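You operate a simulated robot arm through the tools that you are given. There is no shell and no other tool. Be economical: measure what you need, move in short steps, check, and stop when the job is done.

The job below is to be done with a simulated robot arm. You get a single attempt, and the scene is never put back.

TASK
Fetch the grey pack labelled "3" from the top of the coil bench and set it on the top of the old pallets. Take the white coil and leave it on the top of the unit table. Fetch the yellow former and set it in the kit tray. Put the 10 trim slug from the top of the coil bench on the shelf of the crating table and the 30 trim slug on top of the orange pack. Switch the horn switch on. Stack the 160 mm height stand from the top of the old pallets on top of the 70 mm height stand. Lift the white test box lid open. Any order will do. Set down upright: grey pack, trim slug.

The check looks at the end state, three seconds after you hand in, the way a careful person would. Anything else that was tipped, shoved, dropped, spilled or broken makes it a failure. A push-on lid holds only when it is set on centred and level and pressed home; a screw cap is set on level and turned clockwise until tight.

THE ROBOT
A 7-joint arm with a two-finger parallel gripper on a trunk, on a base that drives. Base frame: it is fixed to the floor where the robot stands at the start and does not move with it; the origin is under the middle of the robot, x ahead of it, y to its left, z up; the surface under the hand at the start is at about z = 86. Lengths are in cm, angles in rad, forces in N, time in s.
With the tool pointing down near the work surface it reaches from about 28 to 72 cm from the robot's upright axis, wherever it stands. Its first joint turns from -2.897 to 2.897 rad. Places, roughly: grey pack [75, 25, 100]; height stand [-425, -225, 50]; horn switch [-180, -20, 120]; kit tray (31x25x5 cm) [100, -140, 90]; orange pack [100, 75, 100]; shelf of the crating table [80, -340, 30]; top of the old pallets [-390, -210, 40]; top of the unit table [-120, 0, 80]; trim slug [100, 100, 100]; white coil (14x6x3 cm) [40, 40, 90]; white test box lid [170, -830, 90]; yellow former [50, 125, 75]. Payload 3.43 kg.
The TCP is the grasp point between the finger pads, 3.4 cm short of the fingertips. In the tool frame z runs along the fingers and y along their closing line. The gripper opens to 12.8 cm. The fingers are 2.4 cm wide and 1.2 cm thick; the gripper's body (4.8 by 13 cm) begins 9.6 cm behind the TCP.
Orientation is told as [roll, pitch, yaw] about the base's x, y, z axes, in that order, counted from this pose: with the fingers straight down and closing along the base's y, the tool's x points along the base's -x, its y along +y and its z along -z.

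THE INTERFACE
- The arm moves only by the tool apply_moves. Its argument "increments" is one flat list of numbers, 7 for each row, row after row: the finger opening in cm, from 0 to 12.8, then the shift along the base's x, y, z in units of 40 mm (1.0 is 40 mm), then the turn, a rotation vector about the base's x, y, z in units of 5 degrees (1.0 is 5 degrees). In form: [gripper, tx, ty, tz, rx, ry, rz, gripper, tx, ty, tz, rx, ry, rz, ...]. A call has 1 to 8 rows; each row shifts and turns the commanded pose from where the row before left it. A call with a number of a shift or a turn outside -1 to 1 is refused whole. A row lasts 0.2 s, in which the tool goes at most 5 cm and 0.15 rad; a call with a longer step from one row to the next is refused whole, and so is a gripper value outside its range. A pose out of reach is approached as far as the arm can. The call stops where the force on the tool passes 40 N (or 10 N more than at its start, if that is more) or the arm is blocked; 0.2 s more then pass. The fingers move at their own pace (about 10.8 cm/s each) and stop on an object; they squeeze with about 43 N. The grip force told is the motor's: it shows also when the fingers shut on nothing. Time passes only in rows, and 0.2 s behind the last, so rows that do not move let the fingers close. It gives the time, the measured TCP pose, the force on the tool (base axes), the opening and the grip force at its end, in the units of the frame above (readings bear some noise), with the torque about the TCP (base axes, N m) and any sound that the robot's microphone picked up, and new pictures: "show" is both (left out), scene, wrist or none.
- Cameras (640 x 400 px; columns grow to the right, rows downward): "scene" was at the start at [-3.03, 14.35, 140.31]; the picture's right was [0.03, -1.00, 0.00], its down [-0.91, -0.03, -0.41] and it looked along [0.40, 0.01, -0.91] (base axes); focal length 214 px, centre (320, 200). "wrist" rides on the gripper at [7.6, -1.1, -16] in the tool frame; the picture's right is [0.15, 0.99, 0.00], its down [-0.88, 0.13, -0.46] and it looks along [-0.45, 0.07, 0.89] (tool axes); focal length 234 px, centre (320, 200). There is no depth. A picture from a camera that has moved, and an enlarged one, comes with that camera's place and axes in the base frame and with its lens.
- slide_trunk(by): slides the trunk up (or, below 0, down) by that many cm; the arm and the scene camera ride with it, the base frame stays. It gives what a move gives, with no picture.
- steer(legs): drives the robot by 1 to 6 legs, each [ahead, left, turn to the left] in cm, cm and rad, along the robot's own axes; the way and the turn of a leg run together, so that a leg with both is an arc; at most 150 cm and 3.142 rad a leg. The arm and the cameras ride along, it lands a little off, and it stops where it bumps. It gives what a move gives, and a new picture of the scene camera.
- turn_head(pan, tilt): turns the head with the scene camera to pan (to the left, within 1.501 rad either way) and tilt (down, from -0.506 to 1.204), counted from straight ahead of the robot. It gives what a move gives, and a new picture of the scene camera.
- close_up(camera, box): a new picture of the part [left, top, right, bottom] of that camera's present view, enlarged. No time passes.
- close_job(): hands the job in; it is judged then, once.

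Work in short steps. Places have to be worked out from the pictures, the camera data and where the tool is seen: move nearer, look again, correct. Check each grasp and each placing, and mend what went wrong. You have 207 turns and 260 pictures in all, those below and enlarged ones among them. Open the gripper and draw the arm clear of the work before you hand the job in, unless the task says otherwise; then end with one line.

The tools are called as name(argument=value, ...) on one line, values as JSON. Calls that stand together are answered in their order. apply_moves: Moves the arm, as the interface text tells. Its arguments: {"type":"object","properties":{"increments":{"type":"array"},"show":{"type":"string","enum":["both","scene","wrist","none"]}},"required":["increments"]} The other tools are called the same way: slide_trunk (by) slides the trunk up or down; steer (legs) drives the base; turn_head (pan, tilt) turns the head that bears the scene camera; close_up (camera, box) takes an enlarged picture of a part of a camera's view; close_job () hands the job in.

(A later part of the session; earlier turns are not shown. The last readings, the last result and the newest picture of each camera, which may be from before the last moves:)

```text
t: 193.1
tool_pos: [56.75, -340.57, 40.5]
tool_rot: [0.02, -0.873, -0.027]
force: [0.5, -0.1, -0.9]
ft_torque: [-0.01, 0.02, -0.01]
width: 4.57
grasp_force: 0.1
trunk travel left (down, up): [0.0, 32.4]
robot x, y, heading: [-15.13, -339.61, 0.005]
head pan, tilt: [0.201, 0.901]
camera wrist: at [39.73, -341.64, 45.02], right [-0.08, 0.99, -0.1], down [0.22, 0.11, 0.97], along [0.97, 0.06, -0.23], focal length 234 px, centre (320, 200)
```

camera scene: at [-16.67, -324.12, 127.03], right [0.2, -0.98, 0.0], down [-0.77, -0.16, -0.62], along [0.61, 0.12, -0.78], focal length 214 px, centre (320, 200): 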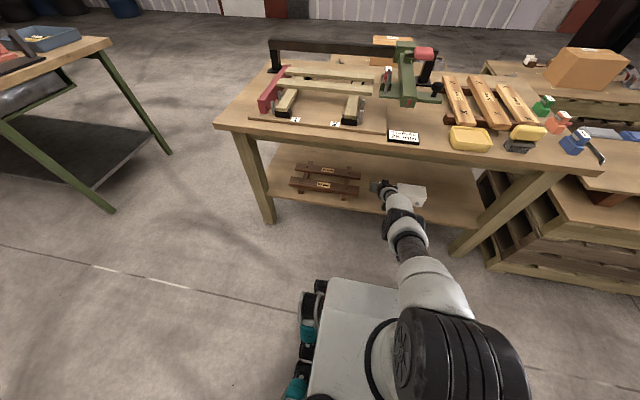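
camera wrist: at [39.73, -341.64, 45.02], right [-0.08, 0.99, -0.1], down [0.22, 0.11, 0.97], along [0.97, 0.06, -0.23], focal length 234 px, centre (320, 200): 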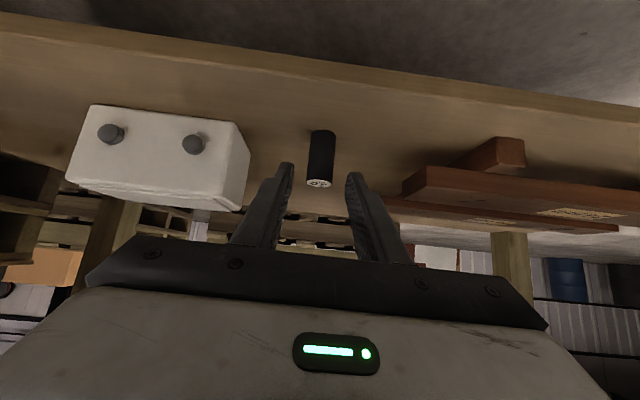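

The slug stands upright on the shelf. Back straight out, raise the trunk, and bring the hand upright again.

steer(legs=[[-45, 0, 0]])

slide_trunk(by=15)

apply_moves(increments=[4, 0, 0, 1, 0, 1, 0, 4, 0, 0, 1, 0, 1, 0, 4, 0, 0, 1, 0, 1, 0, 4, 0, 0, 1, 0, 1, 0, 4, 0, 0, 1, 0, 1, 0, 4, 0, 0, 1, 0, 1, 0, 4, 0, 0, 1, 0, 1, 0, 4, 0, 0, 1, 0, 1, 0], show="none")

apply_moves(increments=[4, 0, 0, 1, 0, 1, 0, 4, 0, 0, 1, 0, 1, 0, 4, -0.5, 0, 1, 0, 0, 0, 4, -0.5, 0, 1, 0, 0, 0, 4, -0.5, 0, 1, 0, 0, 0], show="none")

turn_head(pan=-1.0, tilt=0.4)

```text
t: 195.8
tool_pos: [12.17, -340.52, 40.49]
tool_rot: [0.022, -0.873, -0.025]
force: [-0.7, -0.4, 0.6]
ft_torque: [0.02, 0.03, 0.03]
width: 4.6
grasp_force: 0.0
trunk travel left (down, up): [0.0, 32.4]
robot x, y, heading: [-59.37, -339.81, 0.003]
head pan, tilt: [0.201, 0.901]
camera scene: at [-61.24, -324.27, 127.03], right [0.2, -0.98, 0.0], down [-0.77, -0.16, -0.62], along [0.61, 0.13, -0.78], focal length 214 px, centre (320, 200)
```

scene: 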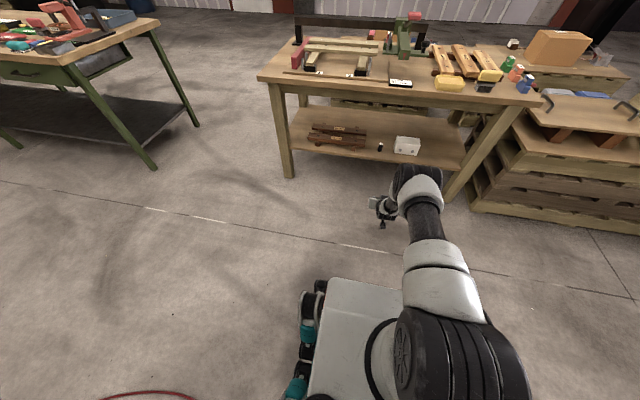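

```text
t: 197.6
tool_pos: [12.3, -340.55, 55.57]
tool_rot: [0.022, -0.873, -0.023]
force: [-0.4, -1.1, 0.7]
ft_torque: [0.02, 0.01, 0.0]
width: 4.58
grasp_force: 0.0
trunk travel left (down, up): [-15.0, 17.4]
robot x, y, heading: [-59.37, -339.9, 0.003]
head pan, tilt: [0.201, 0.901]
```

```text
t: 199.4
tool_pos: [12.31, -340.53, 87.57]
tool_rot: [0.006, -0.172, -0.016]
force: [0.3, 0.4, -0.2]
ft_torque: [0.03, -0.03, 0.02]
width: 4.01
grasp_force: 0.1
trunk travel left (down, up): [-15.0, 17.4]
robot x, y, heading: [-59.52, -340.02, 0.003]
head pan, tilt: [0.201, 0.901]
```

```text
t: 200.6
tool_pos: [6.29, -340.53, 107.62]
tool_rot: [0.005, 0.0, -0.016]
force: [0.1, -0.9, -0.3]
ft_torque: [0.01, 0.02, 0.01]
width: 3.99
grasp_force: 0.1
trunk travel left (down, up): [-15.0, 17.4]
robot x, y, heading: [-59.46, -339.8, 0.005]
head pan, tilt: [0.201, 0.901]
```

```text
t: 202.0
tool_pos: [6.31, -340.59, 107.46]
tool_rot: [0.003, 0.0, -0.014]
force: [0.9, -0.4, 0.3]
ft_torque: [-0.02, -0.03, 0.0]
width: 3.98
grasp_force: 0.0
trunk travel left (down, up): [-15.0, 17.4]
robot x, y, heading: [-59.69, -340.29, 0.003]
head pan, tilt: [-1.0, 0.4]
camera scene: at [-63.59, -333.58, 146.33], right [-0.84, -0.55, 0.0], down [-0.21, 0.33, -0.92], along [0.5, -0.77, -0.39], focal length 214 px, centre (320, 200)
```

scene: 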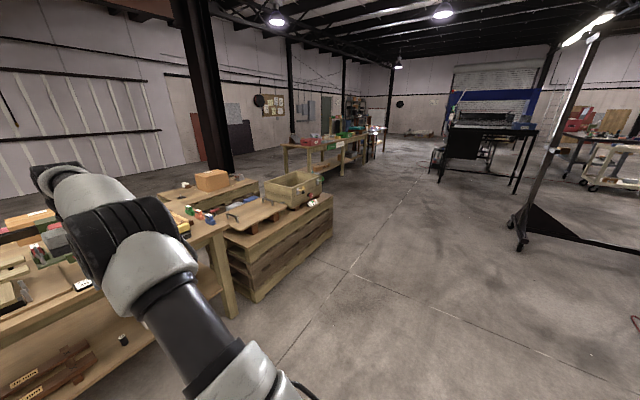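

Aisle is clear; I drive sideways down it toward the test box.

steer(legs=[[10, -140, 0], [10, -140, 0], [10, -120, 0]])

```text
t: 240.2
tool_pos: [41.03, -740.62, 107.53]
tool_rot: [0.003, 0.0, -0.016]
force: [2.0, 0.1, 0.5]
ft_torque: [-0.03, 0.01, 0.0]
width: 3.97
grasp_force: 0.0
trunk travel left (down, up): [-15.0, 17.4]
robot x, y, heading: [-25.16, -740.23, 0.006]
head pan, tilt: [-1.0, 0.4]
camera scene: at [-28.83, -733.65, 146.33], right [-0.84, -0.54, 0.0], down [-0.21, 0.33, -0.92], along [0.5, -0.77, -0.39], focal length 214 px, centre (320, 200)
```

scene: 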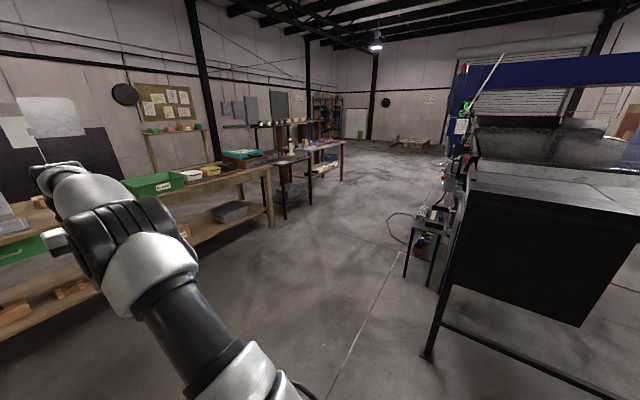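

Look toward the test box's rough place.

turn_head(pan=-0.45, tilt=0.4)

```text
t: 241.2
tool_pos: [41.01, -740.58, 107.52]
tool_rot: [0.004, 0.0, -0.013]
force: [-0.1, -0.2, 0.4]
ft_torque: [0.01, 0.01, -0.02]
width: 4.01
grasp_force: 0.0
trunk travel left (down, up): [-15.0, 17.4]
robot x, y, heading: [-24.8, -740.17, 0.006]
head pan, tilt: [-0.45, 0.4]
camera scene: at [-25.52, -729.88, 146.33], right [-0.43, -0.9, 0.0], down [-0.35, 0.17, -0.92], along [0.83, -0.4, -0.39], focal length 214 px, centre (320, 200)
```

scene: 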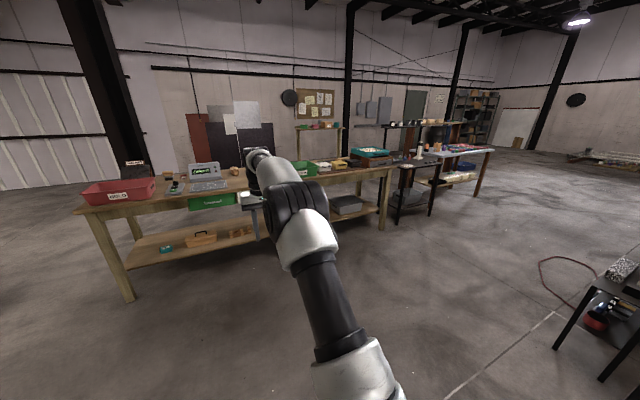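

The box lies near the hand's line of sight. Drive closer, in front of it.

steer(legs=[[50, -45, 0], [40, -40, 0]])

turn_head(pan=0.2, tilt=0.6)

```text
t: 250.0
tool_pos: [131.28, -825.08, 107.65]
tool_rot: [0.003, 0.001, -0.026]
force: [-0.1, 0.7, 0.4]
ft_torque: [0.01, 0.01, 0.0]
width: 4.0
grasp_force: 0.0
trunk travel left (down, up): [-15.0, 17.4]
robot x, y, heading: [65.62, -823.73, -0.008]
head pan, tilt: [-0.45, 0.4]
camera scene: at [64.81, -813.64, 146.33], right [-0.44, -0.9, 0.0], down [-0.35, 0.17, -0.92], along [0.83, -0.4, -0.39], focal length 214 px, centre (320, 200)
```

scene: 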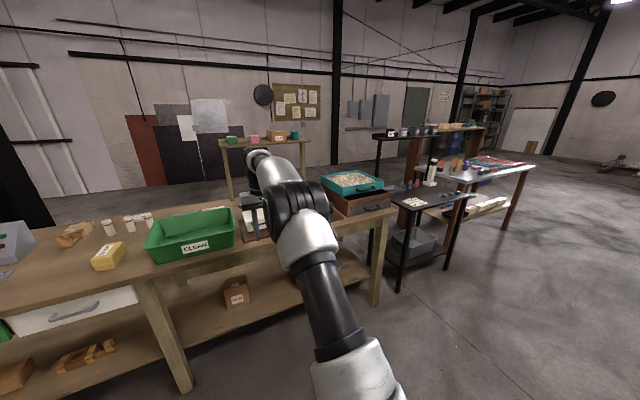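

```text
t: 251.0
tool_pos: [131.38, -825.03, 107.65]
tool_rot: [0.003, 0.0, -0.026]
force: [-0.4, -0.7, -0.5]
ft_torque: [0.0, 0.0, -0.01]
width: 4.0
grasp_force: 0.0
trunk travel left (down, up): [-15.0, 17.4]
robot x, y, heading: [65.5, -823.72, -0.004]
head pan, tilt: [0.201, 0.6]
camera scene: at [65.16, -807.85, 144.51], right [0.19, -0.98, 0.0], down [-0.55, -0.11, -0.83], along [0.81, 0.16, -0.56], focal length 214 px, centre (320, 200)
```

scene: 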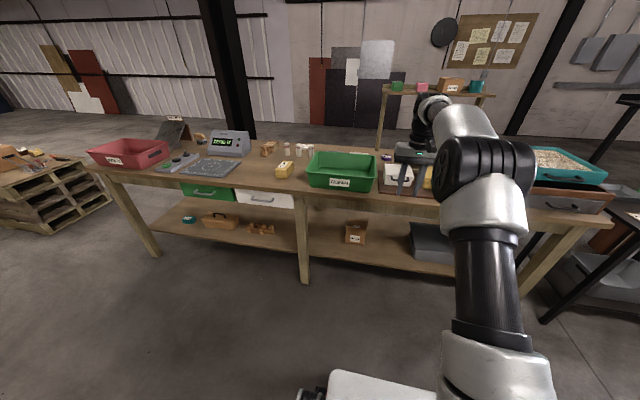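

A white object is right below the hand; check the wrist view.

apply_moves(increments=[4, 0, 0.9, 0.5, 0, 0, 0, 4, 0, 0.9, 0, 0, 0, 0, 4, 0, 0.9, 0, 0, 0, 0, 4, 0, 0.9, 0, 0, 0, 0], show="both")

close_up(camera="scene", box=[360, 140, 520, 240])

```text
t: 252.0
tool_pos: [131.26, -810.47, 109.61]
tool_rot: [0.002, 0.001, -0.027]
force: [-0.2, 0.6, 1.1]
ft_torque: [0.01, -0.03, -0.01]
width: 3.99
grasp_force: 0.0
trunk travel left (down, up): [-15.0, 17.4]
robot x, y, heading: [65.21, -823.86, -0.004]
head pan, tilt: [0.201, 0.6]
camera scene: at [65.16, -807.85, 144.51], right [0.19, -0.98, 0.0], down [-0.55, -0.11, -0.83], along [0.81, 0.16, -0.56], focal length 214 px, centre (320, 200)
camera wrist: at [123.64, -811.55, 125.63], right [-0.12, 0.99, 0.0], down [0.88, 0.11, 0.46], along [0.45, 0.06, -0.89], focal length 234 px, centre (320, 200)
```

scene: 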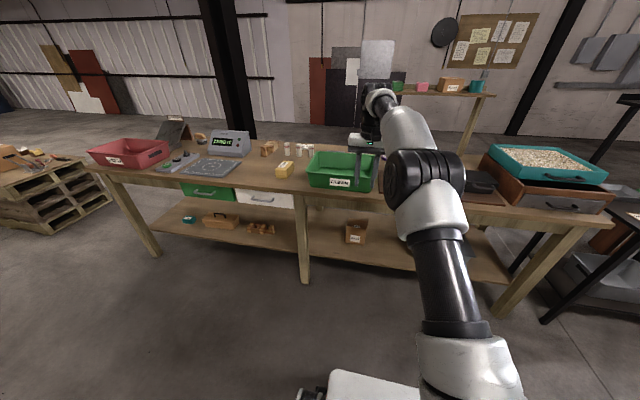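
wrist: 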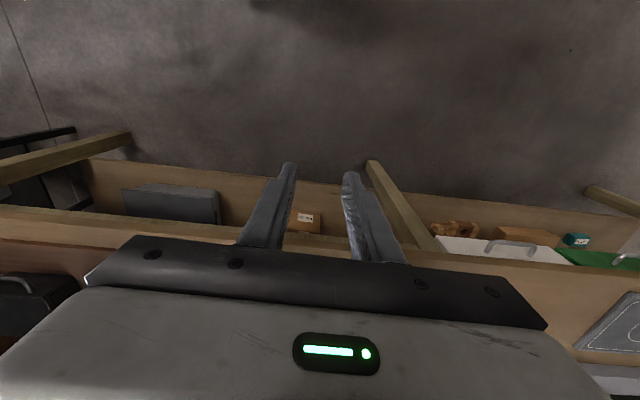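

```text
4.00 times, centred on (440, 190) of scene
camera zoom: at [65.16, -807.85, 144.51], right [0.19, -0.98, 0.0], down [-0.55, -0.11, -0.83], along [0.81, 0.16, -0.56], focal length 858 px, centre (-160, 240)
```

zoom: 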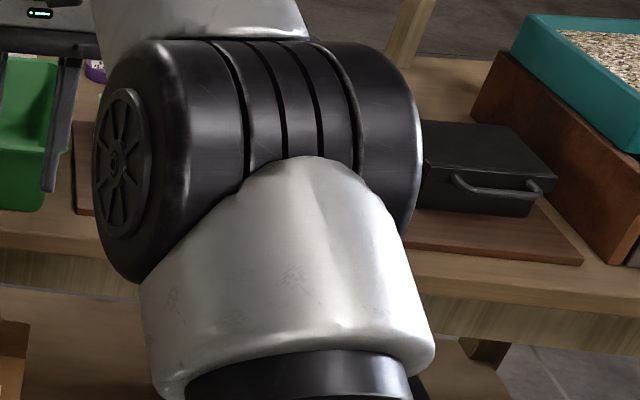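

The arm hides the spot; shift the base right to see past it.

steer(legs=[[0, -50, 0]])

close_up(camera="scene", box=[180, 100, 420, 250])

```text
t: 257.4
tool_pos: [131.19, -860.11, 109.58]
tool_rot: [0.004, 0.001, -0.01]
force: [0.1, 0.6, 0.6]
ft_torque: [0.02, -0.01, 0.0]
width: 3.97
grasp_force: 0.0
trunk travel left (down, up): [-15.0, 17.4]
robot x, y, heading: [65.62, -874.75, 0.011]
head pan, tilt: [0.201, 0.6]
camera scene: at [65.08, -858.56, 144.51], right [0.21, -0.98, 0.0], down [-0.55, -0.12, -0.83], along [0.81, 0.17, -0.56], focal length 214 px, centre (320, 200)
```

scene: 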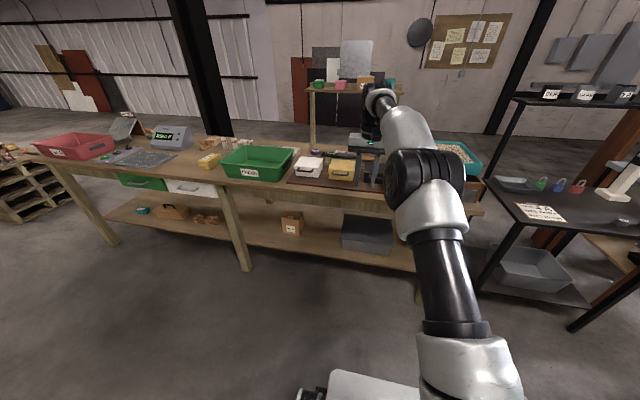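

```text
2.67 times, centred on (300, 175) of scene
camera zoom: at [65.08, -858.56, 144.51], right [0.21, -0.98, 0.0], down [-0.55, -0.12, -0.83], along [0.81, 0.17, -0.56], focal length 572 px, centre (373, 267)
```

zoom: 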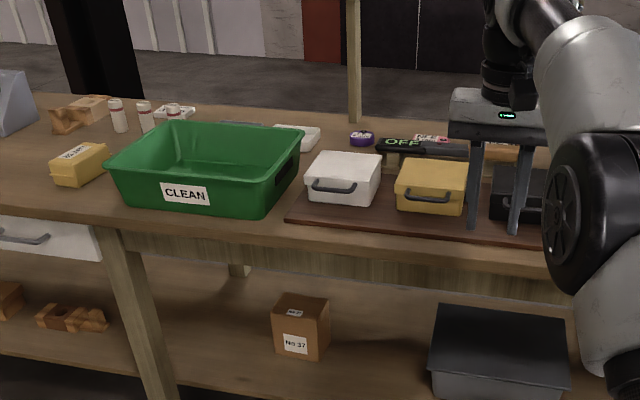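

The white test box is at about (174, −829) with a bail handle on the front of its lid. Position the base in front and look from the wrist.

apply_moves(increments=[4, -1, -0.5, 0.5, 0, 0, 0, 4, -1, -0.5, 0.5, 0, 0, 0, 4, -1, -0.5, 0.5, 0, 0, 0, 4, -0.5, -0.5, 0, 0, 0, 0], show="none")

steer(legs=[[35, 44, 0]])

turn_head(pan=0.0, tilt=0.7)

close_up(camera="wrist", box=[0, 0, 640, 400])

```text
t: 258.4
tool_pos: [116.94, -867.99, 115.7]
tool_rot: [0.005, -0.001, -0.009]
force: [0.1, -0.5, 0.5]
ft_torque: [0.0, -0.03, 0.02]
width: 4.02
grasp_force: 0.0
trunk travel left (down, up): [-15.0, 17.4]
robot x, y, heading: [65.83, -874.68, 0.013]
head pan, tilt: [0.201, 0.6]
```

```text
t: 263.1
tool_pos: [151.78, -824.67, 115.83]
tool_rot: [0.003, 0.0, -0.011]
force: [0.0, 0.2, 0.4]
ft_torque: [0.0, 0.01, 0.02]
width: 3.99
grasp_force: 0.0
trunk travel left (down, up): [-15.0, 17.4]
robot x, y, heading: [100.53, -831.3, 0.013]
head pan, tilt: [0.201, 0.6]
camera scene: at [99.88, -815.06, 144.51], right [0.21, -0.98, 0.0], down [-0.55, -0.12, -0.83], along [0.81, 0.17, -0.56], focal length 214 px, centre (320, 200)
```

scene: 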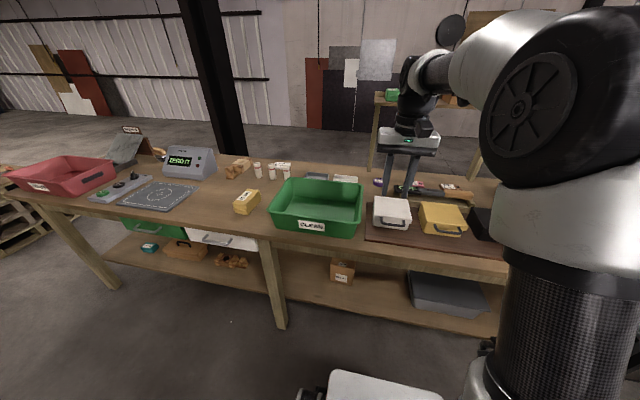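

```text
t: 263.8
tool_pos: [151.79, -824.62, 115.67]
tool_rot: [0.003, -0.001, -0.011]
force: [0.3, -0.3, 0.2]
ft_torque: [0.04, 0.0, 0.05]
width: 3.99
grasp_force: 0.0
trunk travel left (down, up): [-15.0, 17.4]
robot x, y, heading: [100.49, -831.39, 0.01]
head pan, tilt: [0.0, 0.7]
camera scene: at [99.74, -816.82, 143.65], right [0.01, -1.0, 0.0], down [-0.64, -0.01, -0.77], along [0.77, 0.01, -0.64], focal length 214 px, centre (320, 200)
```

scene: 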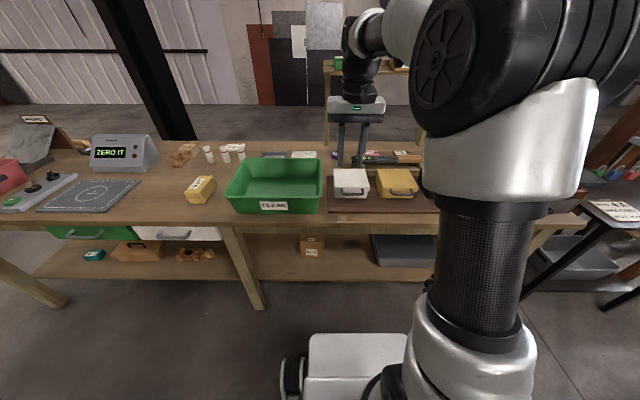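

```text
1.00 times, centred on (320, 200) of wrist (not enlarged: the box is as wide or as high as the picture)
camera zoom: at [144.29, -825.77, 131.72], right [-0.14, 0.99, 0.0], down [0.88, 0.12, 0.46], along [0.45, 0.06, -0.89], focal length 234 px, centre (320, 200)
```

zoom: 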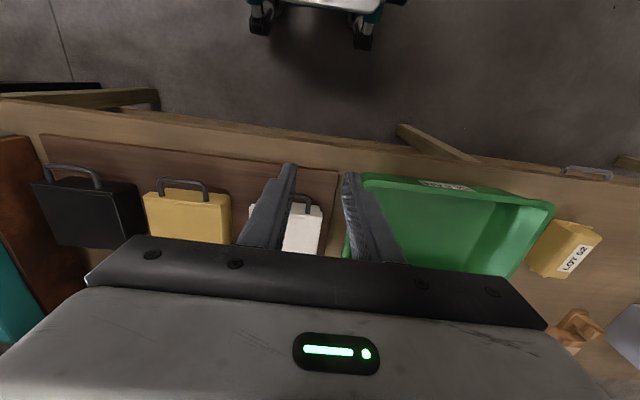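

Zoom on the box in the scene view.

close_up(camera="scene", box=[310, 150, 430, 225])

close_up(camera="wrist", box=[140, 150, 360, 290])

```text
5.33 times, centred on (370, 188) of scene
camera zoom: at [99.74, -816.82, 143.65], right [0.01, -1.0, 0.0], down [-0.64, -0.01, -0.77], along [0.77, 0.01, -0.64], focal length 1144 px, centre (53, 267)
```

zoom: 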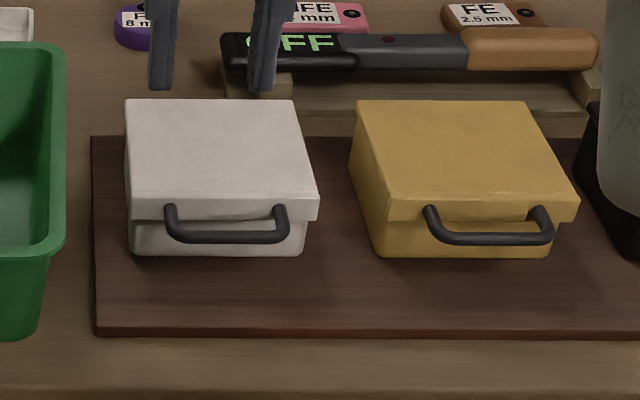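

```text
2.86 times, centred on (250, 220) of wrist
camera zoom: at [144.29, -825.77, 131.72], right [-0.14, 0.99, 0.0], down [0.88, 0.12, 0.46], along [0.45, 0.06, -0.89], focal length 669 px, centre (520, 143)
```

zoom: 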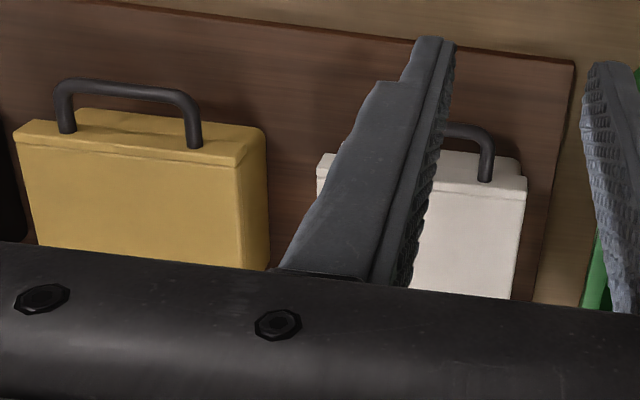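

Plan: grip the bail bar (runs along y, at about x 166.5, z 91) with the hand pointing forward and fingers closing vertically, then follow the lid's arc about its rear hinge. First turn the hand: yaw +90°.

apply_moves(increments=[4, 0, 0, 0, 0, 0, 1, 4, 0, 0, 0, 0, 0, 1, 4, 0, 0, 0, 0, 0, 1, 4, 0, 0, 0, 0, 0, 1, 4, 0, 0, 0, 0, 0, 1, 4, 0, 0, 0, 0, 0, 1, 4, 0, 0, 0, 0, 0, 1, 4, 0, 0, 0, 0, 0, 1], show="none")

apply_moves(increments=[4, 0, -0.1, 0, 0, 0, 1, 4, 0, -0.1, 0, 0, 0, 1, 4, 0, -0.1, 0, 0, 0, 1, 4, 0, -0.1, 0, 0, 0, 1, 4, 0, -0.1, 0, 0, 0, 1, 4, 0, -0.1, 0, 0, 0, 1, 4, 0, -0.1, 0, 0, 0, 1, 4, 0, -0.1, 0, 0, 0, 1], show="none")

apply_moves(increments=[4, 0, -0.1, 0, 0, 0, 1, 4, 0, -0.1, 0, 0, 0, 1, 4, -0.3, -0.1, 0, 0, -1, 0, 4, -0.3, -0.1, 0, 0, -1, 0, 4, -0.3, 0, 0, 0, -1, 0, 4, 0, 0, 0, 0, -1, 0, 4, 0, 0, 0, 0, -1, 0, 4, 0, 0, 0, 0, -1, 0], show="none")

apply_moves(increments=[4, 0, 0, 0, 0, -1, 0, 4, 0, 0, 0, 0, -1, 0, 4, 0, 0, 0, 0, -1, 0, 4, 0, 0, 0, 0, -1, 0, 4, 0, 0, 0, 0, -1, 0, 4, 0, 0, 0, 0, -1, 0, 4, 0, 0, 0, 0, -1, 0, 4, 0, 0, 0, 0, -1, 0], show="both")

```text
t: 265.6
tool_pos: [151.86, -824.51, 115.59]
tool_rot: [0.004, 0.0, 0.688]
force: [-0.7, -0.2, 0.5]
ft_torque: [-0.01, -0.01, 0.02]
width: 3.99
grasp_force: 0.1
trunk travel left (down, up): [-15.0, 17.4]
robot x, y, heading: [100.61, -831.08, 0.009]
head pan, tilt: [0.0, 0.7]
```

```text
t: 267.4
tool_pos: [151.68, -827.82, 115.63]
tool_rot: [0.002, -0.001, 1.386]
force: [0.5, -0.2, 0.3]
ft_torque: [-0.01, 0.0, -0.01]
width: 3.99
grasp_force: 0.1
trunk travel left (down, up): [-15.0, 17.4]
robot x, y, heading: [100.32, -831.14, 0.006]
head pan, tilt: [0.0, 0.7]
```

```text
t: 269.2
tool_pos: [148.24, -829.39, 115.7]
tool_rot: [-0.524, -0.006, 1.564]
force: [0.0, 0.2, 0.0]
ft_torque: [0.01, 0.01, 0.01]
width: 3.98
grasp_force: 0.1
trunk travel left (down, up): [-15.0, 17.4]
robot x, y, heading: [100.43, -831.03, 0.007]
head pan, tilt: [0.0, 0.7]
```

```text
t: 271.1
tool_pos: [147.79, -821.86, 114.03]
tool_rot: [-1.181, -0.031, 1.732]
force: [-0.3, 0.5, 0.4]
ft_torque: [-0.03, 0.0, 0.0]
width: 3.96
grasp_force: 0.0
trunk travel left (down, up): [-15.0, 17.4]
robot x, y, heading: [100.15, -831.22, 0.01]
head pan, tilt: [0.0, 0.7]
stopped in row 8: the arm was blocked; the commanded pose is now the measured one
camera scene: at [99.54, -814.89, 143.72], right [0.24, -0.97, 0.0], down [-0.62, -0.15, -0.77], along [0.75, 0.18, -0.64], focal length 214 px, centre (320, 200)
camera wrist: at [135.04, -831.91, 120.92], right [-0.35, -0.18, -0.92], down [-0.61, 0.79, 0.08], along [0.71, 0.59, -0.39], focal length 234 px, centre (320, 200)
```

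scene: 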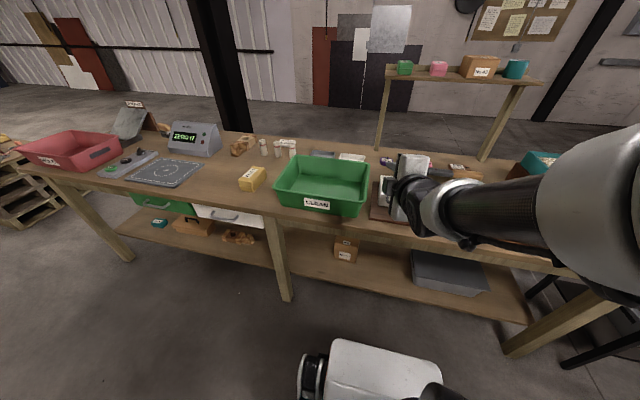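
wrist: 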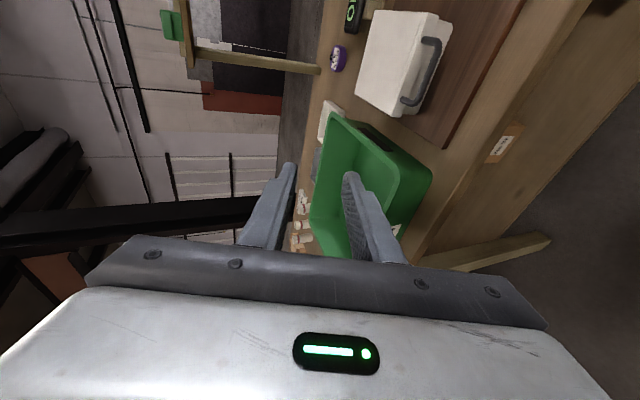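

The elbow met the head. I back the base off so the arm works further out, correct the hand and straighten the head.

apply_moves(increments=[4, 0.9, -0.3, 0, 0, 0, 0, 4, 0.9, -0.3, -0.2, 0, 0, -0.6, 4, 0.9, -0.3, -0.2, 0, 0, -0.6], show="none")

steer(legs=[[-14, 0, 0]])

apply_moves(increments=[4, 0.9, -0.2, 0, 0, 0, -0.3, 4, 0.9, -0.2, 0, 0, 0, -0.3, 4, 0.9, 0, 0, 0, -0.7, 0, 4, 0, 0, 0, 0, -0.6, 0], show="both")

```text
t: 271.9
tool_pos: [158.68, -825.73, 112.62]
tool_rot: [-1.186, -0.027, 1.615]
force: [-0.1, 0.4, -0.1]
ft_torque: [0.01, 0.06, 0.03]
width: 4.0
grasp_force: 0.1
trunk travel left (down, up): [-15.0, 17.4]
robot x, y, heading: [99.97, -831.17, 0.012]
head pan, tilt: [0.0, 0.7]
```

```text
t: 273.3
tool_pos: [144.57, -825.87, 112.6]
tool_rot: [-1.185, -0.028, 1.617]
force: [-0.1, -0.5, 0.1]
ft_torque: [-0.02, -0.03, -0.03]
width: 3.99
grasp_force: 0.1
trunk travel left (down, up): [-15.0, 17.4]
robot x, y, heading: [86.32, -831.11, 0.013]
head pan, tilt: [0.0, 0.7]
camera scene: at [85.56, -816.97, 143.65], right [0.01, -1.0, 0.0], down [-0.64, -0.01, -0.76], along [0.76, 0.01, -0.64], focal length 214 px, centre (320, 200)
```

scene: 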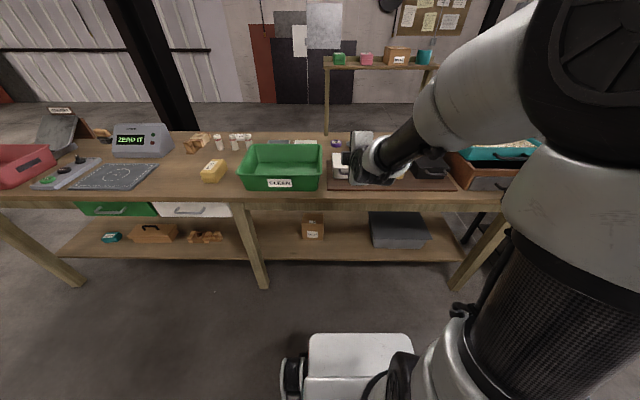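

```text
t: 274.3
tool_pos: [155.55, -827.6, 112.57]
tool_rot: [-1.301, -0.028, 1.567]
force: [-0.6, 0.9, 0.2]
ft_torque: [-0.01, -0.01, 0.05]
width: 4.01
grasp_force: 0.0
trunk travel left (down, up): [-15.0, 17.4]
robot x, y, heading: [86.23, -831.02, 0.013]
head pan, tilt: [0.0, 0.7]
camera scene: at [85.56, -816.97, 143.65], right [0.01, -1.0, 0.0], down [-0.64, -0.01, -0.76], along [0.76, 0.01, -0.64], focal length 214 px, centre (320, 200)
camera wrist: at [140.34, -835.27, 117.81], right [-0.27, -0.12, -0.96], down [-0.47, 0.88, 0.02], along [0.84, 0.46, -0.29], focal length 234 px, centre (320, 200)
```

scene: 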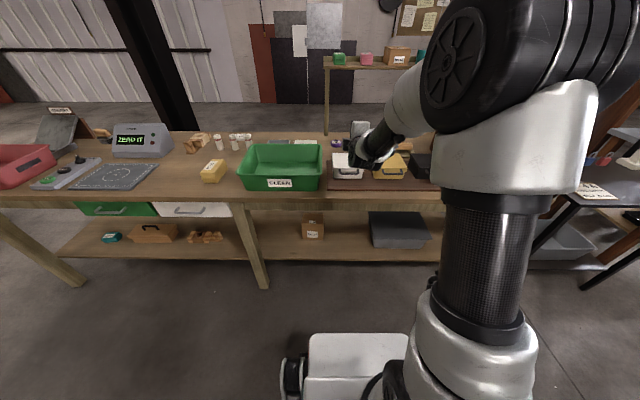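
wrist: 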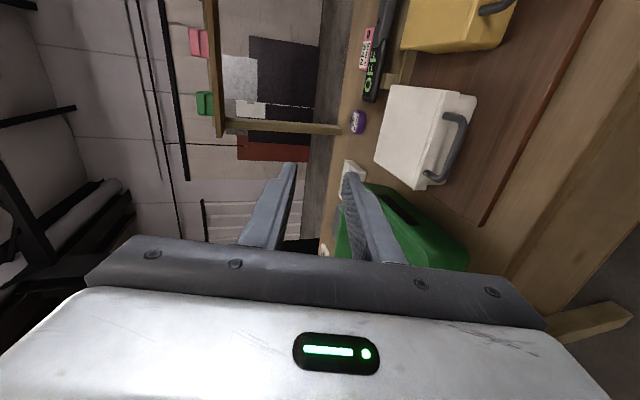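

Orientation is right; the bar is at about (165.5, −829.3, 91). Lower in front of it and look again.

apply_moves(increments=[4, 0, -0.2, -0.95, 0, 0, 0, 4, 0, -0.2, -0.95, 0, 0, 0, 4, 0, 0, -0.95, 0, 0, 0, 4, 0, 0, -0.95, 0, 0, 0, 4, 0, 0, 0, 0, 0, 0], show="both")

close_up(camera="scene", box=[310, 110, 430, 185])

```text
t: 275.5
tool_pos: [155.37, -829.1, 97.48]
tool_rot: [-1.3, -0.029, 1.566]
force: [-0.6, -0.1, 0.9]
ft_torque: [0.01, 0.01, 0.02]
width: 4.0
grasp_force: 0.0
trunk travel left (down, up): [-15.0, 17.4]
robot x, y, heading: [86.12, -831.0, 0.012]
head pan, tilt: [0.0, 0.7]
camera scene: at [85.56, -816.97, 143.64], right [0.01, -1.0, 0.0], down [-0.64, -0.01, -0.76], along [0.76, 0.01, -0.64], focal length 214 px, centre (320, 200)
camera wrist: at [140.25, -836.77, 102.69], right [-0.27, -0.12, -0.96], down [-0.47, 0.88, 0.02], along [0.84, 0.46, -0.29], focal length 234 px, centre (320, 200)
```

scene: 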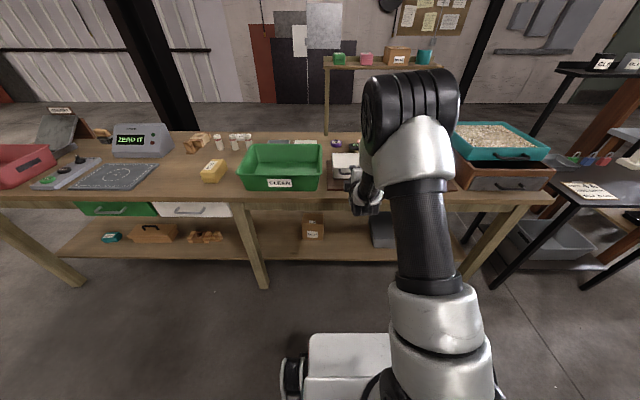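
wrist: 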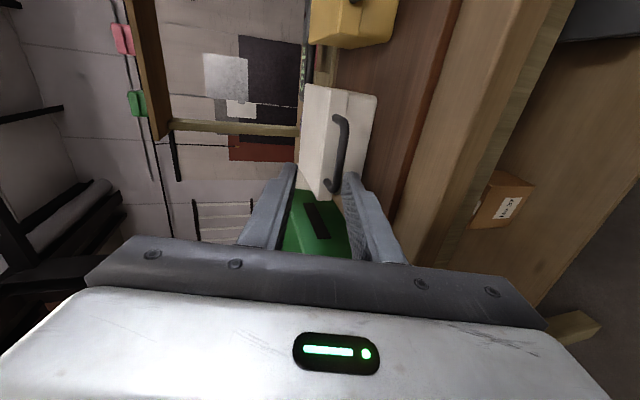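

```text
5.33 times, centred on (370, 148) of scene
camera zoom: at [85.56, -816.97, 143.64], right [0.01, -1.0, 0.0], down [-0.64, -0.01, -0.76], along [0.76, 0.01, -0.64], focal length 1144 px, centre (53, 480)
```

zoom: 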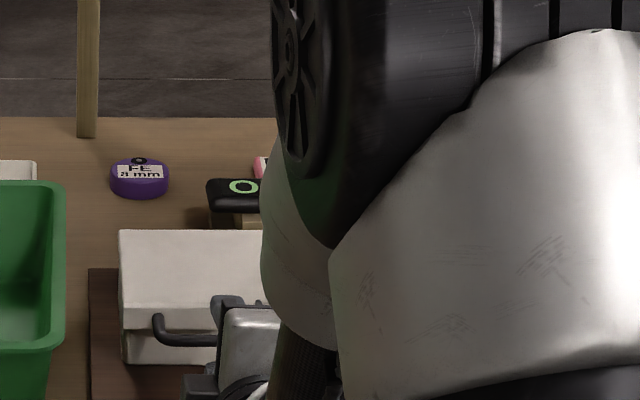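

Triangulated: bar at about (164.5, −829.3, 92). Align with the approach line and check.

apply_moves(increments=[4.4, 0, 0, -0.75, 0, 0, 0, 4.4, 0.7, 0, -0.18, 0, 0, 0, 4.4, 0, 0, 0, 0, 0, 0], show="wrist")

close_up(camera="wrist", box=[240, 80, 440, 205])

```text
t: 276.3
tool_pos: [158.23, -829.11, 93.66]
tool_rot: [-1.302, -0.028, 1.567]
force: [0.3, 0.6, 0.1]
ft_torque: [0.04, 0.02, -0.01]
width: 4.41
grasp_force: 0.1
trunk travel left (down, up): [-15.0, 17.4]
robot x, y, heading: [85.96, -831.38, 0.015]
head pan, tilt: [0.0, 0.7]
camera wrist: at [143.0, -836.77, 98.87], right [-0.27, -0.12, -0.96], down [-0.47, 0.88, 0.02], along [0.84, 0.46, -0.29], focal length 234 px, centre (320, 200)
```

wrist: 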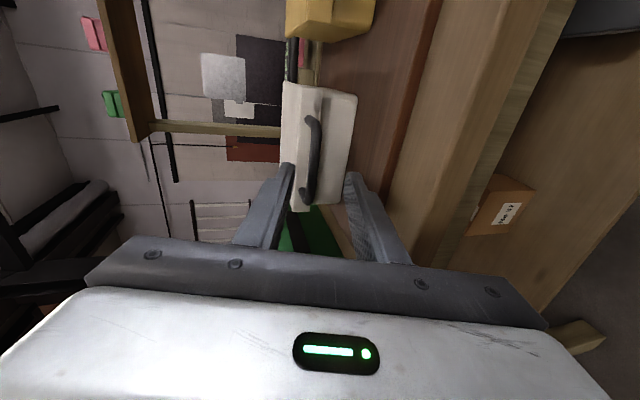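

```text
3.20 times, centred on (340, 142) of wrist
camera zoom: at [143.0, -836.77, 98.87], right [-0.27, -0.12, -0.96], down [-0.47, 0.88, 0.02], along [0.84, 0.46, -0.29], focal length 749 px, centre (256, 384)
```

zoom: 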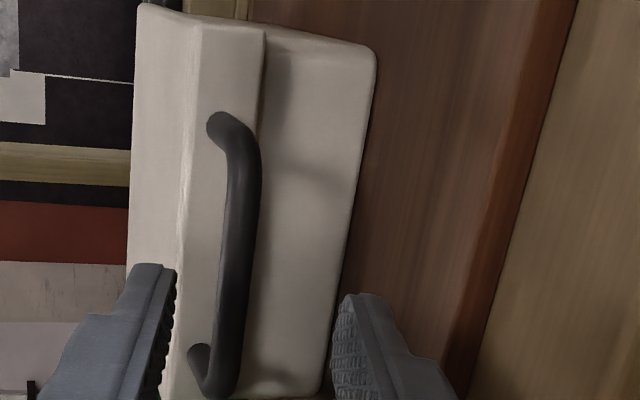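

Bar sits ~0.6 cm above the tool axis. Advance with that correction and look before closing.

apply_moves(increments=[4.4, 0.4, -0.02, 0.05, 0, 0, 0, 4.4, 0.4, 0, -0.1, 0, 0, 0, 4.4, 0.32, 0, -0.1, 0, 0, 0], show="wrist")

close_up(camera="wrist", box=[240, 80, 440, 205])

```text
t: 277.1
tool_pos: [162.56, -829.15, 92.96]
tool_rot: [-1.298, -0.027, 1.567]
force: [0.2, 0.3, 0.3]
ft_torque: [-0.01, 0.01, 0.01]
width: 4.39
grasp_force: 0.1
trunk travel left (down, up): [-15.0, 17.4]
robot x, y, heading: [86.32, -831.38, 0.009]
head pan, tilt: [0.0, 0.7]
camera wrist: at [147.47, -836.95, 98.24], right [-0.27, -0.12, -0.96], down [-0.47, 0.88, 0.02], along [0.84, 0.46, -0.29], focal length 234 px, centre (320, 200)
```

wrist: 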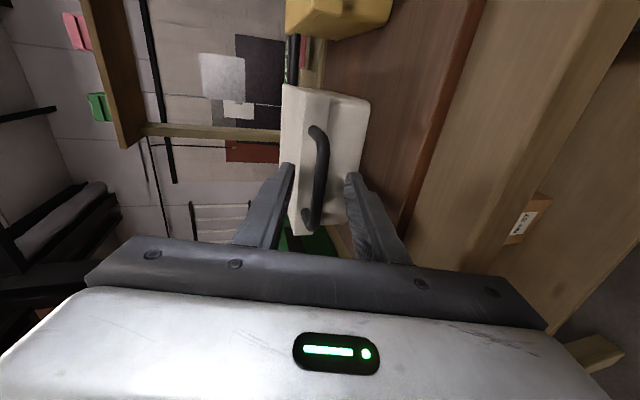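

```text
3.20 times, centred on (340, 142) of wrist
camera zoom: at [147.47, -836.95, 98.24], right [-0.27, -0.12, -0.96], down [-0.47, 0.88, 0.02], along [0.84, 0.46, -0.29], focal length 749 px, centre (256, 384)
```

zoom: 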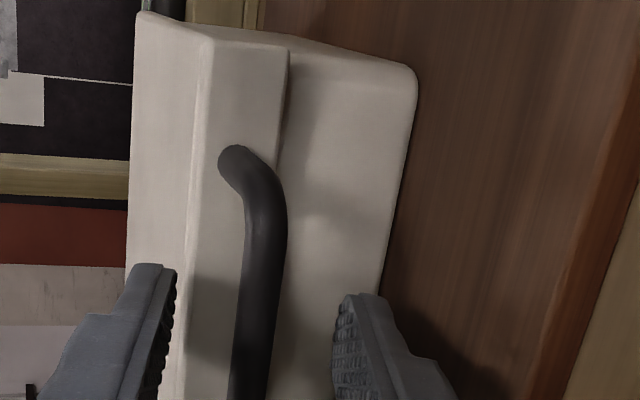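

Bar is centred between the fingers, ~2.4 cm past the grasp point. Advance 0.7 and close.

apply_moves(increments=[4.4, 0.17, 0, -0.04, 0, 0, 0, 4.4, 0, 0, 0, 0, 0, 0, 0, 0, 0, 0, 0, 0, 0, 0, 0, 0, 0, 0, 0, 0, 0, 0, 0, 0, 0, 0, 0], show="wrist")

```text
t: 278.3
tool_pos: [163.24, -829.17, 92.85]
tool_rot: [-1.3, -0.027, 1.569]
force: [0.8, -0.1, 0.4]
ft_torque: [-1.02, 0.01, 0.47]
width: 0.96
grasp_force: 43.8
trunk travel left (down, up): [-15.0, 17.4]
robot x, y, heading: [85.98, -831.27, 0.014]
head pan, tilt: [0.0, 0.7]
camera wrist: at [148.18, -836.98, 98.16], right [-0.27, -0.12, -0.96], down [-0.47, 0.88, 0.02], along [0.84, 0.46, -0.29], focal length 234 px, centre (320, 200)
```

wrist: 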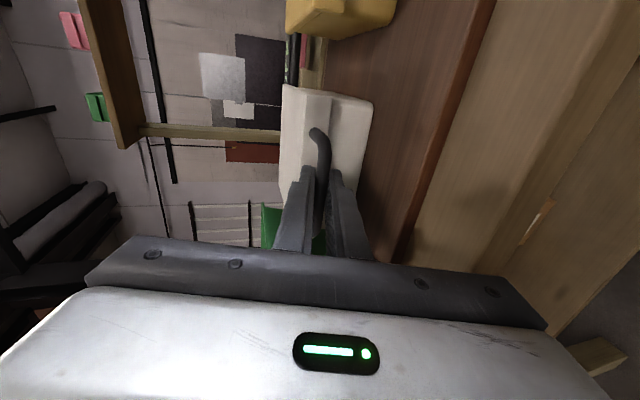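

Bar gripped (0.96 cm). Start lifting along the arc (hinge ≈ (183, 91), radius ≈ 18) and watch forces.

apply_moves(increments=[0, 0.07, 0, 0.4, 0, 0, 0, 0, 0.07, 0, 0.4, 0, 0, 0, 0, 0, 0, 0, 0, 0, 0], show="wrist")

```text
t: 279.1
tool_pos: [163.66, -829.24, 96.25]
tool_rot: [-1.301, -0.028, 1.568]
force: [-26.3, -1.0, 5.2]
ft_torque: [-1.04, -0.01, 0.21]
width: 0.99
grasp_force: 42.8
trunk travel left (down, up): [-15.0, 17.4]
robot x, y, heading: [86.13, -831.0, 0.008]
head pan, tilt: [0.0, 0.7]
camera wrist: at [148.57, -836.96, 101.49], right [-0.26, -0.12, -0.96], down [-0.47, 0.88, 0.02], along [0.84, 0.46, -0.29], focal length 234 px, centre (320, 200)
```

wrist: 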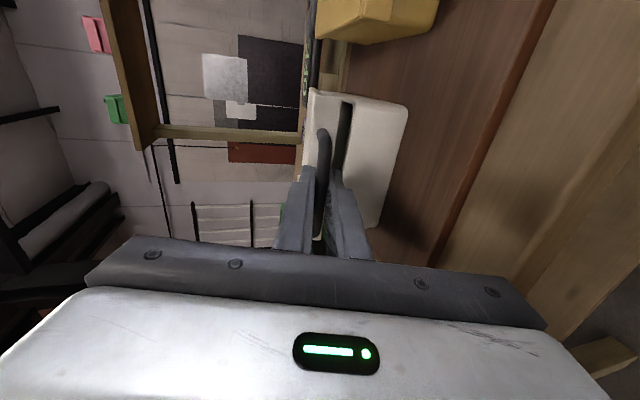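

The lower fingertip presses the lid face as it tilts. Loosen to a loose hook and draw back 1 cm, then carry on lifting.

apply_moves(increments=[1.8, -0.1, 0, 0, 0, 0, 0, 1.8, -0.2, 0, 0.1, 0, 0, 0, 1.8, 0, 0, 0.3, 0, 0, 0, 1.8, 0.05, 0, 0.3, 0, 0, 0], show="wrist")

```text
t: 280.1
tool_pos: [162.7, -829.17, 99.03]
tool_rot: [-1.302, -0.027, 1.567]
force: [0.1, 0.4, -0.9]
ft_torque: [-0.01, 0.01, 0.0]
width: 1.85
grasp_force: 0.4
trunk travel left (down, up): [-15.0, 17.4]
robot x, y, heading: [85.98, -831.39, 0.017]
head pan, tilt: [0.0, 0.7]
camera wrist: at [147.76, -836.9, 104.2], right [-0.27, -0.12, -0.96], down [-0.47, 0.88, 0.02], along [0.84, 0.46, -0.29], focal length 234 px, centre (320, 200)
```

wrist: 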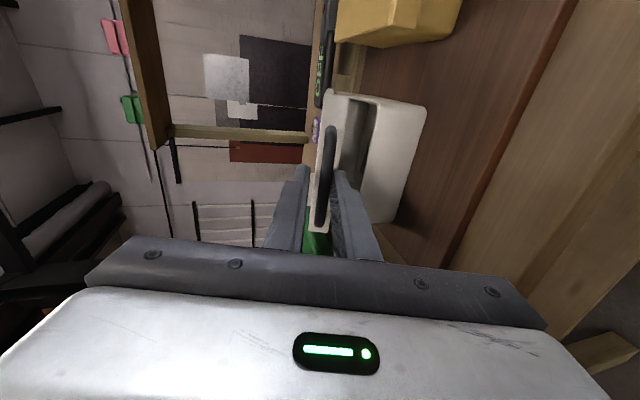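

Lid is rising easily. Advance a bit to keep the bar on the finger, then continue along the arc.

apply_moves(increments=[1.8, 0.3, 0, 0, 0, 0, 0, 1.8, 0.25, 0, 0.35, 0, 0, 0, 1.8, 0.25, 0, 0.35, 0, 0, 0, 1.8, 0, 0, 0, 0, 0, 0], show="wrist")

close_up(camera="scene", box=[310, 90, 430, 165])

```text
t: 281.1
tool_pos: [165.84, -829.25, 102.17]
tool_rot: [-1.305, -0.029, 1.57]
force: [-21.0, 0.6, 11.1]
ft_torque: [-0.1, 0.27, -0.24]
width: 1.54
grasp_force: 0.0
trunk travel left (down, up): [-15.0, 17.4]
robot x, y, heading: [86.19, -831.09, 0.015]
head pan, tilt: [0.0, 0.7]
camera wrist: at [150.75, -836.96, 107.27], right [-0.26, -0.12, -0.96], down [-0.47, 0.88, 0.02], along [0.84, 0.46, -0.29], focal length 234 px, centre (320, 200)
```

wrist: 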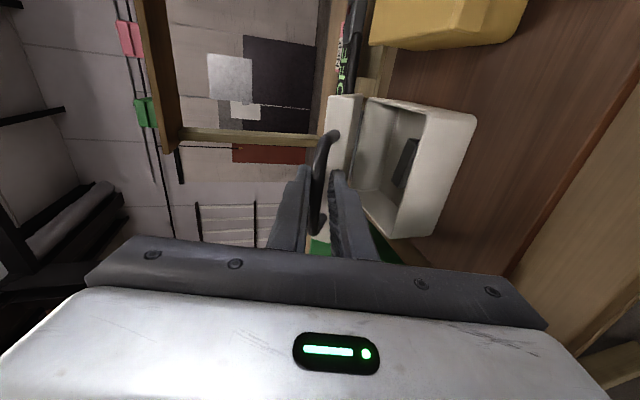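

```text
5.33 times, centred on (370, 128) of scene
camera zoom: at [85.23, -816.97, 143.66], right [0.01, -1.0, 0.0], down [-0.64, -0.01, -0.77], along [0.77, 0.01, -0.64], focal length 1144 px, centre (53, 587)
```

zoom: 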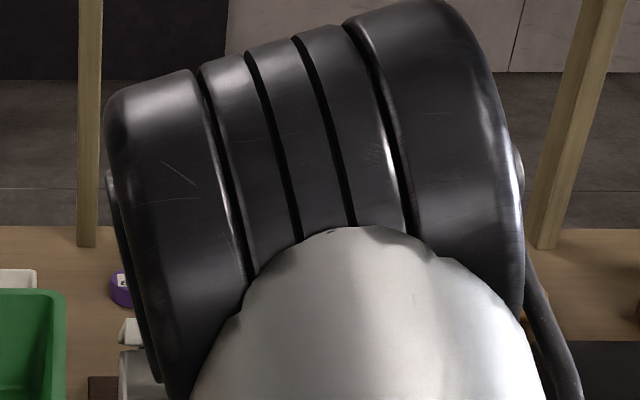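

Lid is ~40° open. Test whether the hinge holds by itself: draw back 1.2 cm and look.

apply_moves(increments=[1.8, -0.15, 0, 0, 0, 0, 0, 1.8, -0.15, 0, 0, 0, 0, 0, 1.8, 0, 0, 0, 0, 0, 0, 1.8, 0, 0, 0, 0, 0, 0], show="wrist")

```text
t: 282.1
tool_pos: [164.92, -829.16, 101.73]
tool_rot: [-1.298, -0.027, 1.568]
force: [0.4, 0.5, -0.6]
ft_torque: [-0.05, 0.0, -0.03]
width: 1.84
grasp_force: 0.2
trunk travel left (down, up): [-15.0, 17.4]
robot x, y, heading: [85.87, -831.5, 0.016]
head pan, tilt: [0.0, 0.7]
camera wrist: at [149.74, -836.97, 107.01], right [-0.27, -0.12, -0.96], down [-0.47, 0.88, 0.02], along [0.84, 0.46, -0.29], focal length 234 px, centre (320, 200)
```

wrist: 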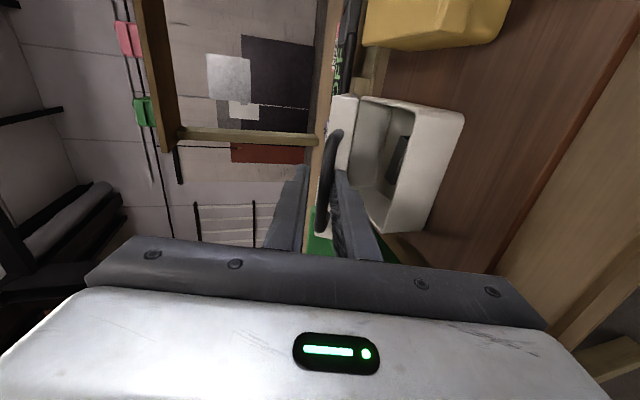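

Draw fully out to see whether the lid stays.

apply_moves(increments=[1.8, -0.5, 0, 0, 0, 0, 0, 1.8, -0.7, 0, 0, 0, 0, 0, 1.8, 0, 0, 0, 0, 0, 0], show="wrist")

```text
t: 282.9
tool_pos: [159.87, -829.25, 101.8]
tool_rot: [-1.299, -0.027, 1.569]
force: [-0.8, -0.7, 0.2]
ft_torque: [-0.05, 0.02, 0.0]
width: 1.8
grasp_force: 0.0
trunk travel left (down, up): [-15.0, 17.4]
robot x, y, heading: [86.16, -831.19, 0.011]
head pan, tilt: [0.0, 0.7]
camera wrist: at [144.8, -836.95, 106.97], right [-0.26, -0.12, -0.96], down [-0.47, 0.88, 0.02], along [0.84, 0.46, -0.29], focal length 234 px, centre (320, 200)
```

wrist: 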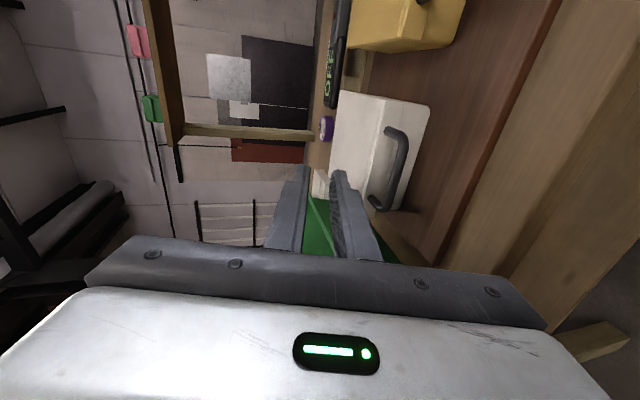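

The lid drops shut without support, so I must carry it all the way. Regrip the bar nearer the fingertips so the tips clear the tilting lid face.

apply_moves(increments=[4.4, -0.6, 0, -0.4, 0, 0, 0, 4.4, 0, 0, -0.8, 0, 0, 0, 4.4, 0, 0, -0.6, 0, 0, 0, 4.4, 0.4, 0, -0.1, 0, 0, 0, 4.4, 0.5, 0, -0.15, 0, 0, 0, 4.4, 0.4, 0, -0.12, 0, 0, 0, 4.4, 0, 0, 0, 0, 0, 0], show="wrist")

close_up(camera="wrist", box=[240, 80, 440, 205])

```text
t: 284.5
tool_pos: [162.85, -829.31, 93.12]
tool_rot: [-1.3, -0.027, 1.567]
force: [0.3, -0.3, -0.4]
ft_torque: [0.0, 0.03, -0.01]
width: 4.38
grasp_force: 0.0
trunk travel left (down, up): [-15.0, 17.4]
robot x, y, heading: [86.1, -831.4, 0.009]
head pan, tilt: [0.0, 0.7]
camera wrist: at [147.76, -837.03, 98.34], right [-0.27, -0.12, -0.96], down [-0.47, 0.88, 0.02], along [0.84, 0.46, -0.29], focal length 234 px, centre (320, 200)
```

wrist: 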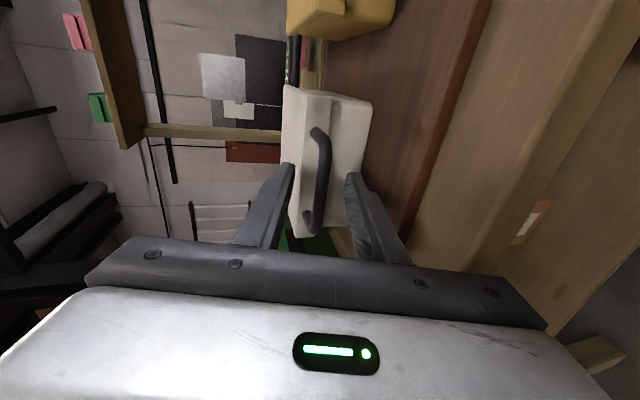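

```text
3.20 times, centred on (340, 142) of wrist
camera zoom: at [147.76, -837.03, 98.34], right [-0.27, -0.12, -0.96], down [-0.47, 0.88, 0.02], along [0.84, 0.46, -0.29], focal length 749 px, centre (256, 384)
```

zoom: 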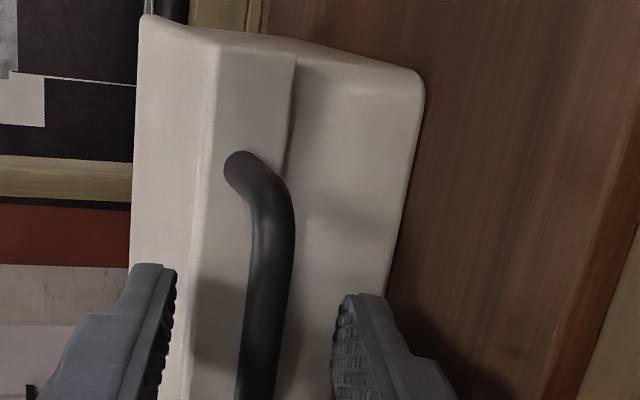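

The box has not moved. Close on the bar here.

apply_moves(increments=[4.4, -0.08, 0, 0, 0, 0, 0, 0, 0, 0, 0, 0, 0, 0, 0, 0, 0, 0, 0, 0, 0, 0, 0, 0, 0, 0, 0, 0, 0, 0, 0, 0.15, 0, 0, 0, 0, 0.01, 0, 0.2, 0, 0, 0, 0, 0, 0, 0, 0, 0, 0], show="none")

```text
t: 286.1
tool_pos: [162.52, -829.21, 94.44]
tool_rot: [-1.297, -0.027, 1.567]
force: [-2.6, -0.6, 0.1]
ft_torque: [-0.95, 0.03, 0.5]
width: 0.97
grasp_force: 43.4
trunk travel left (down, up): [-15.0, 17.4]
robot x, y, heading: [85.71, -831.28, 0.016]
head pan, tilt: [0.0, 0.7]
```

Force small. Continue the arc in small steps.

apply_moves(increments=[0, 0.07, 0, 0.42, 0, 0, 0, 0, 0.13, 0, 0.37, 0, 0, 0, 0, 0.14, 0, 0.37, 0, 0, 0, 0, 0, 0, 0, 0, 0, 0], show="none")

```text
t: 287.1
tool_pos: [163.82, -829.29, 99.5]
tool_rot: [-1.303, -0.027, 1.567]
force: [-27.5, -1.3, 9.8]
ft_torque: [-1.01, -0.08, 0.18]
width: 0.96
grasp_force: 43.6
trunk travel left (down, up): [-15.0, 17.4]
robot x, y, heading: [86.31, -831.25, 0.006]
head pan, tilt: [0.0, 0.7]
```

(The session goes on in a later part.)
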